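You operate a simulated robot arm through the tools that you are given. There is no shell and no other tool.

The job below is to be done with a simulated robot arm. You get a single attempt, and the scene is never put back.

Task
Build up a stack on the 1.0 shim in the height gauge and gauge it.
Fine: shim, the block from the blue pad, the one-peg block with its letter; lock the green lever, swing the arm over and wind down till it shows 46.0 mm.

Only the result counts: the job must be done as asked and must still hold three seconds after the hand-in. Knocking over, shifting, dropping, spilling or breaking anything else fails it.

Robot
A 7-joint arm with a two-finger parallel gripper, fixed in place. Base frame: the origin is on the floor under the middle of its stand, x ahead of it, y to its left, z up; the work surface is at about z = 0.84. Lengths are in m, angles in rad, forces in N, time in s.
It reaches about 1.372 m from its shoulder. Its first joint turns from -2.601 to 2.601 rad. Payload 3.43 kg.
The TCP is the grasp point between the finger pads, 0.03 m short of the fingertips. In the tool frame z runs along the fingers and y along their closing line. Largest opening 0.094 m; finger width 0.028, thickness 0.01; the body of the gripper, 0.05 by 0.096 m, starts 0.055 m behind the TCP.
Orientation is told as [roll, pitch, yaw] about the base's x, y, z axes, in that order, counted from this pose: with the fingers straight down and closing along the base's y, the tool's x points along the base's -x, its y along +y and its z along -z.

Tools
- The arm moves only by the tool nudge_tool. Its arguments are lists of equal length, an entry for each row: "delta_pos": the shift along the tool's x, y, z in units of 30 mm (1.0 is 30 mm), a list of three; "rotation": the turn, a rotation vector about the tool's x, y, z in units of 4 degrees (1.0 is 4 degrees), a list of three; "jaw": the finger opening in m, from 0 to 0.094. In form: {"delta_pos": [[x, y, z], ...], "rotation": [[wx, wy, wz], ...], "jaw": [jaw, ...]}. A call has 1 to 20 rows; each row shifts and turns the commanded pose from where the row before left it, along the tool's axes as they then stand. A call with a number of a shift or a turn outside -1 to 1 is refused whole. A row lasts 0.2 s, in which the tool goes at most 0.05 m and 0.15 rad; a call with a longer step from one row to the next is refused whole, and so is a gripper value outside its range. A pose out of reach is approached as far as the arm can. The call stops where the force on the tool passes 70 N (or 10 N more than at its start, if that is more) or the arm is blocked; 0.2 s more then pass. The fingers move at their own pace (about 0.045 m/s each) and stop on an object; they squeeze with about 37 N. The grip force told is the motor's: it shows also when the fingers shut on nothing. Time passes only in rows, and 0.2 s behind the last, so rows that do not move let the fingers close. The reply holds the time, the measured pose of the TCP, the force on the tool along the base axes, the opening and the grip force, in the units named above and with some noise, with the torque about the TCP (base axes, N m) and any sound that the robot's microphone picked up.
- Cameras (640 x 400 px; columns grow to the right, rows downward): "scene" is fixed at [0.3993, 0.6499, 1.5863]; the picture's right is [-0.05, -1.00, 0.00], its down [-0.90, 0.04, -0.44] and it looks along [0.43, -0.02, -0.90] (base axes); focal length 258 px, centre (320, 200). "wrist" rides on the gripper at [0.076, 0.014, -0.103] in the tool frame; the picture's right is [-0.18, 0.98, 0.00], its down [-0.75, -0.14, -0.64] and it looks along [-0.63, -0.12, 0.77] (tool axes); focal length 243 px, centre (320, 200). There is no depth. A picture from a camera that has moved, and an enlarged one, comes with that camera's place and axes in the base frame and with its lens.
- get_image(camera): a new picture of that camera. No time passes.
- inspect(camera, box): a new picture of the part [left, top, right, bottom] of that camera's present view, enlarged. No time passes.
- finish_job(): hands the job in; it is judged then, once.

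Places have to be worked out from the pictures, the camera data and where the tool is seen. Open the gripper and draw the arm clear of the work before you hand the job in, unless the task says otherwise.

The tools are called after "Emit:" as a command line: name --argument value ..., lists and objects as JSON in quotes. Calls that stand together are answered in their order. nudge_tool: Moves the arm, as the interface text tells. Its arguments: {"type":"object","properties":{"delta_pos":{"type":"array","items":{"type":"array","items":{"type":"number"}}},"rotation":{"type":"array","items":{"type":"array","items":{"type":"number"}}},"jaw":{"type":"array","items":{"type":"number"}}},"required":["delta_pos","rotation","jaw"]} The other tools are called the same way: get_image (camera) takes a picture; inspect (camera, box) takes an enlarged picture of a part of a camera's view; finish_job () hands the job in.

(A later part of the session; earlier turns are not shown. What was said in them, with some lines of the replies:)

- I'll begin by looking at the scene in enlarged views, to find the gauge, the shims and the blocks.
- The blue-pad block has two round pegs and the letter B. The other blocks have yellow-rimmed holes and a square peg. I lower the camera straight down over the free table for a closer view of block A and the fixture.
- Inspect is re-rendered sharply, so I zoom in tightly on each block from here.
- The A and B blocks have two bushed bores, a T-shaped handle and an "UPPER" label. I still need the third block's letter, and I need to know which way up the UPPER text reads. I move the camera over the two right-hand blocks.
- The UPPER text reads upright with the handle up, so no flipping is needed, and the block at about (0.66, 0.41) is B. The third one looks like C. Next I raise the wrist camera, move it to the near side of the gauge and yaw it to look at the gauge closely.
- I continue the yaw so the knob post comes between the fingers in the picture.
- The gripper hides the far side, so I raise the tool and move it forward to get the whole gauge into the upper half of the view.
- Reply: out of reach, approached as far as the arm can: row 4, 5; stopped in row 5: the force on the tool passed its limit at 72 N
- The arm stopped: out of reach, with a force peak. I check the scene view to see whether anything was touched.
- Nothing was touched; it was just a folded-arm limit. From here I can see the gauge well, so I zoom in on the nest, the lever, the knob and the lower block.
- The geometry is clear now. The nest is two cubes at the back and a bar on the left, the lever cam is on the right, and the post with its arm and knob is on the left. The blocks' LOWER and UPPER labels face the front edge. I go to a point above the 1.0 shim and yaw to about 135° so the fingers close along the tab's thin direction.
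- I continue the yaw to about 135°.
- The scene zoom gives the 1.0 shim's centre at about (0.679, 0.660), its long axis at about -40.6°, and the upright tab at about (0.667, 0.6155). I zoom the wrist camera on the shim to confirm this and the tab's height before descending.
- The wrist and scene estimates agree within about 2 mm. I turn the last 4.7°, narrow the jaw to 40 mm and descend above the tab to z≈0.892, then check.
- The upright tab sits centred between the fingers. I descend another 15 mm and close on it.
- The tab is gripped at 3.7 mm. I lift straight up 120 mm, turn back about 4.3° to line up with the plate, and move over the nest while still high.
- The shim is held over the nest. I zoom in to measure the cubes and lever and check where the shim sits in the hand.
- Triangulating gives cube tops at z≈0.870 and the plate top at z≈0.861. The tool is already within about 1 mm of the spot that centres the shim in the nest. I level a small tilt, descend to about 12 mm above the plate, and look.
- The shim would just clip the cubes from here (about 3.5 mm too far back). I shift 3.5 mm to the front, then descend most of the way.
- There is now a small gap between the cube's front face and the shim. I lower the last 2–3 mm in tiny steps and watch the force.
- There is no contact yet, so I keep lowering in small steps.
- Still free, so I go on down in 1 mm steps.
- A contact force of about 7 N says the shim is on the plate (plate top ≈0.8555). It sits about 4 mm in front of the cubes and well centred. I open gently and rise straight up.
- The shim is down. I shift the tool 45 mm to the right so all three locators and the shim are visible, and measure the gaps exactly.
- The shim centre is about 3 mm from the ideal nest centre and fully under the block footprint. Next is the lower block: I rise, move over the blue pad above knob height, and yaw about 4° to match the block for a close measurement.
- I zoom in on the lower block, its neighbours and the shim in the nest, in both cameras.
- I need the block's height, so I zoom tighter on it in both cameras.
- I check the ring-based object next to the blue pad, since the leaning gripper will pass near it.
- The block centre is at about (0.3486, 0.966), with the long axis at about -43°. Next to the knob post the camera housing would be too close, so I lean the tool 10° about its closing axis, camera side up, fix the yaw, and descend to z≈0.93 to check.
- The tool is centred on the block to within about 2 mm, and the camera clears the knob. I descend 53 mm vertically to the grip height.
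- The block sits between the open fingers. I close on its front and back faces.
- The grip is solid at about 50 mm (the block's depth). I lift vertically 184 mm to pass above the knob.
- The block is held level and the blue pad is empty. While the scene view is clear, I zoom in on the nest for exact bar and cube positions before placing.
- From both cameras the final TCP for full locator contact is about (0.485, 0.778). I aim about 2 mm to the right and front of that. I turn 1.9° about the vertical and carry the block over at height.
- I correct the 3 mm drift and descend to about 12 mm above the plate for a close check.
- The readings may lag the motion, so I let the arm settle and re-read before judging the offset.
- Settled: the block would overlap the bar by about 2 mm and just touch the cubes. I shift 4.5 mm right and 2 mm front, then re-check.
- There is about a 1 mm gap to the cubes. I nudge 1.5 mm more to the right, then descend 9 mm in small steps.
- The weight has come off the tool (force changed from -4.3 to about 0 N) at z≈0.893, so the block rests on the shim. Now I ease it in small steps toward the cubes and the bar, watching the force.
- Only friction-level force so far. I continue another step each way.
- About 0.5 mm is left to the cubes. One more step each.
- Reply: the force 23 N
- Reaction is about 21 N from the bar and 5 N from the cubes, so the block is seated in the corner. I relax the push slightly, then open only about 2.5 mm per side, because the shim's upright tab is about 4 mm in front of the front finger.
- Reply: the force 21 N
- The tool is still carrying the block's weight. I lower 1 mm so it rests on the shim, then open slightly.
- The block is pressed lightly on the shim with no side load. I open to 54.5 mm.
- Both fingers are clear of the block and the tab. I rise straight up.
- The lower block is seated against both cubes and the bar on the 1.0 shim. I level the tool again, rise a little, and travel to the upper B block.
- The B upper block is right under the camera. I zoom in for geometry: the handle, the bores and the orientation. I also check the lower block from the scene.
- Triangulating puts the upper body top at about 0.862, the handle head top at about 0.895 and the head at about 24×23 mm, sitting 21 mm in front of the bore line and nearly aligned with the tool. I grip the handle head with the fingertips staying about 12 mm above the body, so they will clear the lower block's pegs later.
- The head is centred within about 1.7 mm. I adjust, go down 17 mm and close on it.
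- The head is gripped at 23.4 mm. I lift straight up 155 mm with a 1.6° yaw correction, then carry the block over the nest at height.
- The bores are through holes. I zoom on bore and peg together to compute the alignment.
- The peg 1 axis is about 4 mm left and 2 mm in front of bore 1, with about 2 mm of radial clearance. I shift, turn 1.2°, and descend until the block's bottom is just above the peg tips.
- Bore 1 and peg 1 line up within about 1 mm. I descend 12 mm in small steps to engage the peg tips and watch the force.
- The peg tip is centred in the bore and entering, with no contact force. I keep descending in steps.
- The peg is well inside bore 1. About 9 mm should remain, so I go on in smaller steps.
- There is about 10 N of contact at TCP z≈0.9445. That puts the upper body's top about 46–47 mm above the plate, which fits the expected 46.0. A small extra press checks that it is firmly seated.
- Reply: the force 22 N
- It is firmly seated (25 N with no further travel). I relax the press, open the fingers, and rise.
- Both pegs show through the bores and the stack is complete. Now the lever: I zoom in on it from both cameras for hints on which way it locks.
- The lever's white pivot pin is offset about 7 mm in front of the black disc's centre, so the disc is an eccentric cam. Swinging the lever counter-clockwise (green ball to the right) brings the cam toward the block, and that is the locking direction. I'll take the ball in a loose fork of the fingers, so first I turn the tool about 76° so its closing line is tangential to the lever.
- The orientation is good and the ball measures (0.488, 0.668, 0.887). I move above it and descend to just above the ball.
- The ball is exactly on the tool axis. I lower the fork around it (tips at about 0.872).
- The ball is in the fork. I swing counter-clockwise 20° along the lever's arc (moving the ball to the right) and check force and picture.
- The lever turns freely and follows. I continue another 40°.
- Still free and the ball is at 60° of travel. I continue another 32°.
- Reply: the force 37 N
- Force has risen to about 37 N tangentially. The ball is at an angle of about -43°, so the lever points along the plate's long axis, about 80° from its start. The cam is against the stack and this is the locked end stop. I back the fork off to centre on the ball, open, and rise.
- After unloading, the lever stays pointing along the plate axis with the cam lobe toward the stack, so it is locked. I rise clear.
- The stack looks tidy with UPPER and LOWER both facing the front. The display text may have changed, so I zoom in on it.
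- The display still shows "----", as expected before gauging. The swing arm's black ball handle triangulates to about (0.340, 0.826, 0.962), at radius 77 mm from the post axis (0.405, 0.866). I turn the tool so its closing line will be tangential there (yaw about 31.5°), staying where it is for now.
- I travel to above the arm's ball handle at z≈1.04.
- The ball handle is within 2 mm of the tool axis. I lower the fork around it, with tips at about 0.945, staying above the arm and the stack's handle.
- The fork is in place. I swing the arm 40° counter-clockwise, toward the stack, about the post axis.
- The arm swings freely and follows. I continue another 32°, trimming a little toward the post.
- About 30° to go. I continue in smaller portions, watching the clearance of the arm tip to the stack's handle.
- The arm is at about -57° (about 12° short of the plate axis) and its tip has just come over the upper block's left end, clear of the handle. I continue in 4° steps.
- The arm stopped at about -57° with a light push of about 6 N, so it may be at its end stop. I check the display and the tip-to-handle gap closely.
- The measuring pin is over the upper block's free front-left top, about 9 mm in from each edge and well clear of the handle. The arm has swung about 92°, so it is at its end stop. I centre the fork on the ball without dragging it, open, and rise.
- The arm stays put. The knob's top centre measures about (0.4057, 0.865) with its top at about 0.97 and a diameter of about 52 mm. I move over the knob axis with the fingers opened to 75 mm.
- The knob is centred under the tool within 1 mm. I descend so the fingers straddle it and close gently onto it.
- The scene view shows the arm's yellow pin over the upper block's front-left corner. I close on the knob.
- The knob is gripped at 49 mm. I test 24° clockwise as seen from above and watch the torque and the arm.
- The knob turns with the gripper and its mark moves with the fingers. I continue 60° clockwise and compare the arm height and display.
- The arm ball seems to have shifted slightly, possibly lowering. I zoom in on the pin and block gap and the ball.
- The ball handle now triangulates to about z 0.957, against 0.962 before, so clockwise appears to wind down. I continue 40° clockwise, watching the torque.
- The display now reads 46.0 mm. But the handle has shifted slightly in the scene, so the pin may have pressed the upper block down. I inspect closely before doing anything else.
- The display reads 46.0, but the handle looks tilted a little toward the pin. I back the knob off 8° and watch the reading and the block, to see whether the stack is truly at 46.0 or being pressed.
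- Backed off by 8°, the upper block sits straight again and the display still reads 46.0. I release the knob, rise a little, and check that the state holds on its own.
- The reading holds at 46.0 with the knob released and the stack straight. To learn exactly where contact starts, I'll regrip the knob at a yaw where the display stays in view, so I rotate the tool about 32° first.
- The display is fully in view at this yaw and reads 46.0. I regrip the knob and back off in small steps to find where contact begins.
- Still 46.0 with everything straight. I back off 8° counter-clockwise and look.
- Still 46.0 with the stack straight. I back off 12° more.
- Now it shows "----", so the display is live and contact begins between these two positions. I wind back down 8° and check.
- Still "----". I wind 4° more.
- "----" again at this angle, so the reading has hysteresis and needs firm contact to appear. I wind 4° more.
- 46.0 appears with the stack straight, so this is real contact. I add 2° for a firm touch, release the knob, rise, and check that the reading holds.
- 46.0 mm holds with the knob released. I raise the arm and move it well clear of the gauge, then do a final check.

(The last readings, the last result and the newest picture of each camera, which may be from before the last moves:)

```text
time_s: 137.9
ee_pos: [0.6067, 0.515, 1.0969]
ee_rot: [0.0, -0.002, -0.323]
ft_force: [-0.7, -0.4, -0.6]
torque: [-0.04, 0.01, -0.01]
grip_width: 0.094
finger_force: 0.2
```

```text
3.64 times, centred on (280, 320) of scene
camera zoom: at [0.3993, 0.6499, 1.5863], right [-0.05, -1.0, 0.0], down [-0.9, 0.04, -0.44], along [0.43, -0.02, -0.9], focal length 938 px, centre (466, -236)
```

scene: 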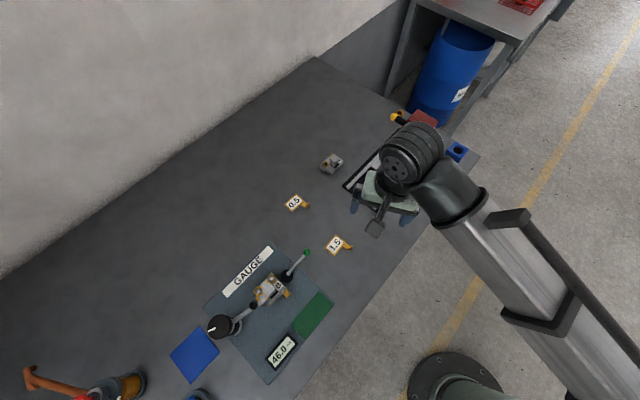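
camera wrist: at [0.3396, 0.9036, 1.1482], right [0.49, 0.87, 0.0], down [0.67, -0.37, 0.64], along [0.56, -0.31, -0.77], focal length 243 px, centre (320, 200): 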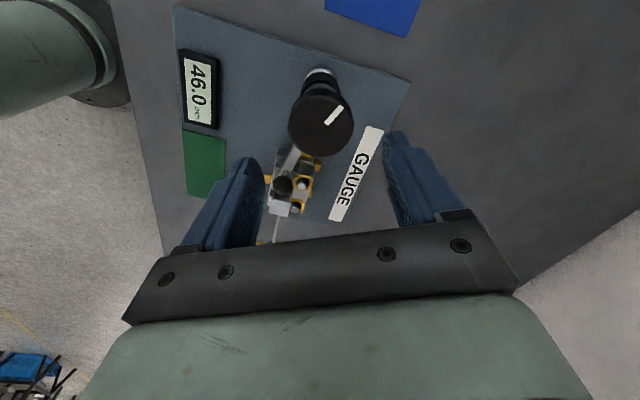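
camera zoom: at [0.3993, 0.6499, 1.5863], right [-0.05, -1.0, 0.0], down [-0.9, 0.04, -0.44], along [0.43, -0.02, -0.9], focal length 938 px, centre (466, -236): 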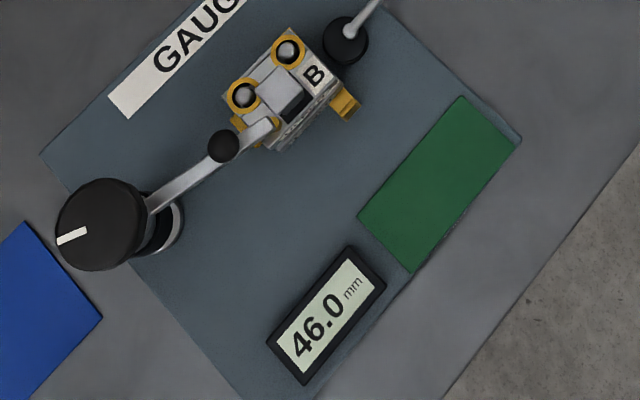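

The gauge shows 46.0 mm, the lever is locked, the arm is over, and the robot is clear. I wait 3 s to confirm stability before handing in.

Emit:
nudge_tool --delta_pos '[[0, 0, 0], [0, 0, 0], [0, 0, 0], [0, 0, 0], [0, 0, 0], [0, 0, 0], [0, 0, 0], [0, 0, 0], [0, 0, 0], [0, 0, 0], [0, 0, 0], [0, 0, 0], [0, 0, 0], [0, 0, 0], [0, 0, 0], [0, 0, 0]]' --rotation '[[0, 0, 0], [0, 0, 0], [0, 0, 0], [0, 0, 0], [0, 0, 0], [0, 0, 0], [0, 0, 0], [0, 0, 0], [0, 0, 0], [0, 0, 0], [0, 0, 0], [0, 0, 0], [0, 0, 0], [0, 0, 0], [0, 0, 0], [0, 0, 0]]' --jaw '[0.094, 0.094, 0.094, 0.094, 0.094, 0.094, 0.094, 0.094, 0.094, 0.094, 0.094, 0.094, 0.094, 0.094, 0.094, 0.094]'

Emit:
inspect --camera "scene" --box '[245, 265, 315, 375]'

Emit:
inspect --camera "scene" --box '[255, 265, 305, 315]'

```text
time_s: 141.3
ee_pos: [0.6062, 0.5154, 1.0959]
ee_rot: [-0.001, -0.002, -0.324]
ft_force: [-0.3, -0.3, 0.4]
torque: [-0.02, 0.03, -0.03]
grip_width: 0.094
finger_force: 0.0
```

```text
3.64 times, centred on (280, 320) of scene
camera zoom: at [0.3993, 0.6499, 1.5863], right [-0.05, -1.0, 0.0], down [-0.9, 0.04, -0.44], along [0.43, -0.02, -0.9], focal length 938 px, centre (466, -236)
```

zoom: 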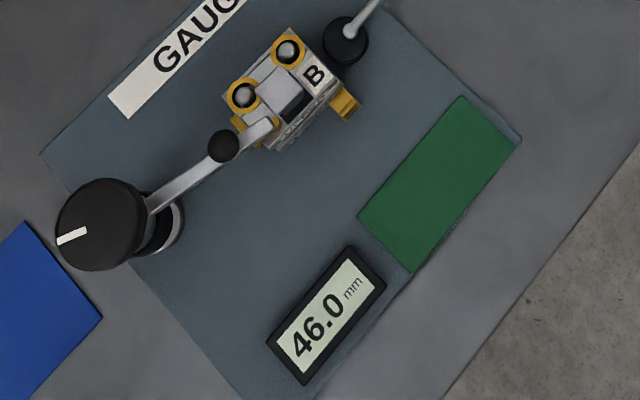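

```text
8.00 times, centred on (280, 290) of scene
camera zoom: at [0.3993, 0.6499, 1.5863], right [-0.05, -1.0, 0.0], down [-0.9, 0.04, -0.44], along [0.43, -0.02, -0.9], focal length 2063 px, centre (640, -520)
```

zoom: 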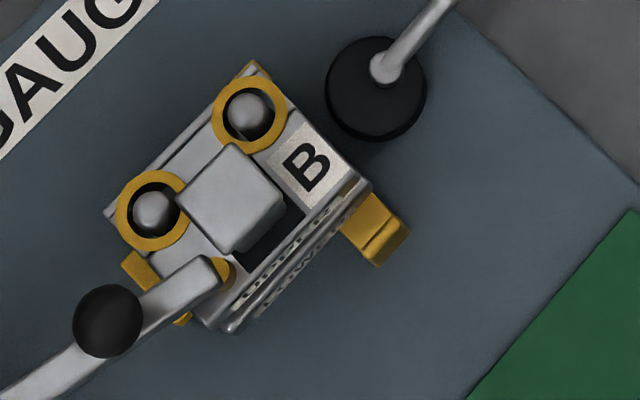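

The reading holds steady at 46.0 mm, the stack is straight, the lever is locked and nothing else was disturbed. The gripper is open and clear, so I hand the job in.

Emit:
finish_job

```text
The job is handed in.
```

The stack is built and gauged, and the display shows 46.0 mm. The reading was still there after a three-second wait, and I have handed the job in.

- **Stack:** the 1.0 shim is in the gauge, the LOWER B block from the blue pad sits on it, and the UPPER B block is on top. Both labels face the front of the gauge.
- **Lever:** the green lever is swung to its end stop. I took that as locked from the shape of its cam; there was no marking to confirm it.
- **Arm and winding:** the arm is swung over to its stop and wound down. On the first wind I went slightly too far and the upper block tilted under the pin. I backed off, saw it straighten, and wound down again until 46.0 reappeared, plus about 2° for a firm touch.
- **Gap between the blocks:** the upper block appears to rest on the collars of the lower block's pegs, leaving a gap of about 4 mm. I took that as how the blocks fit, since it measures 46.0.

The gripper is open and the robot is clear of the gauge. I saw nothing else moved or knocked.
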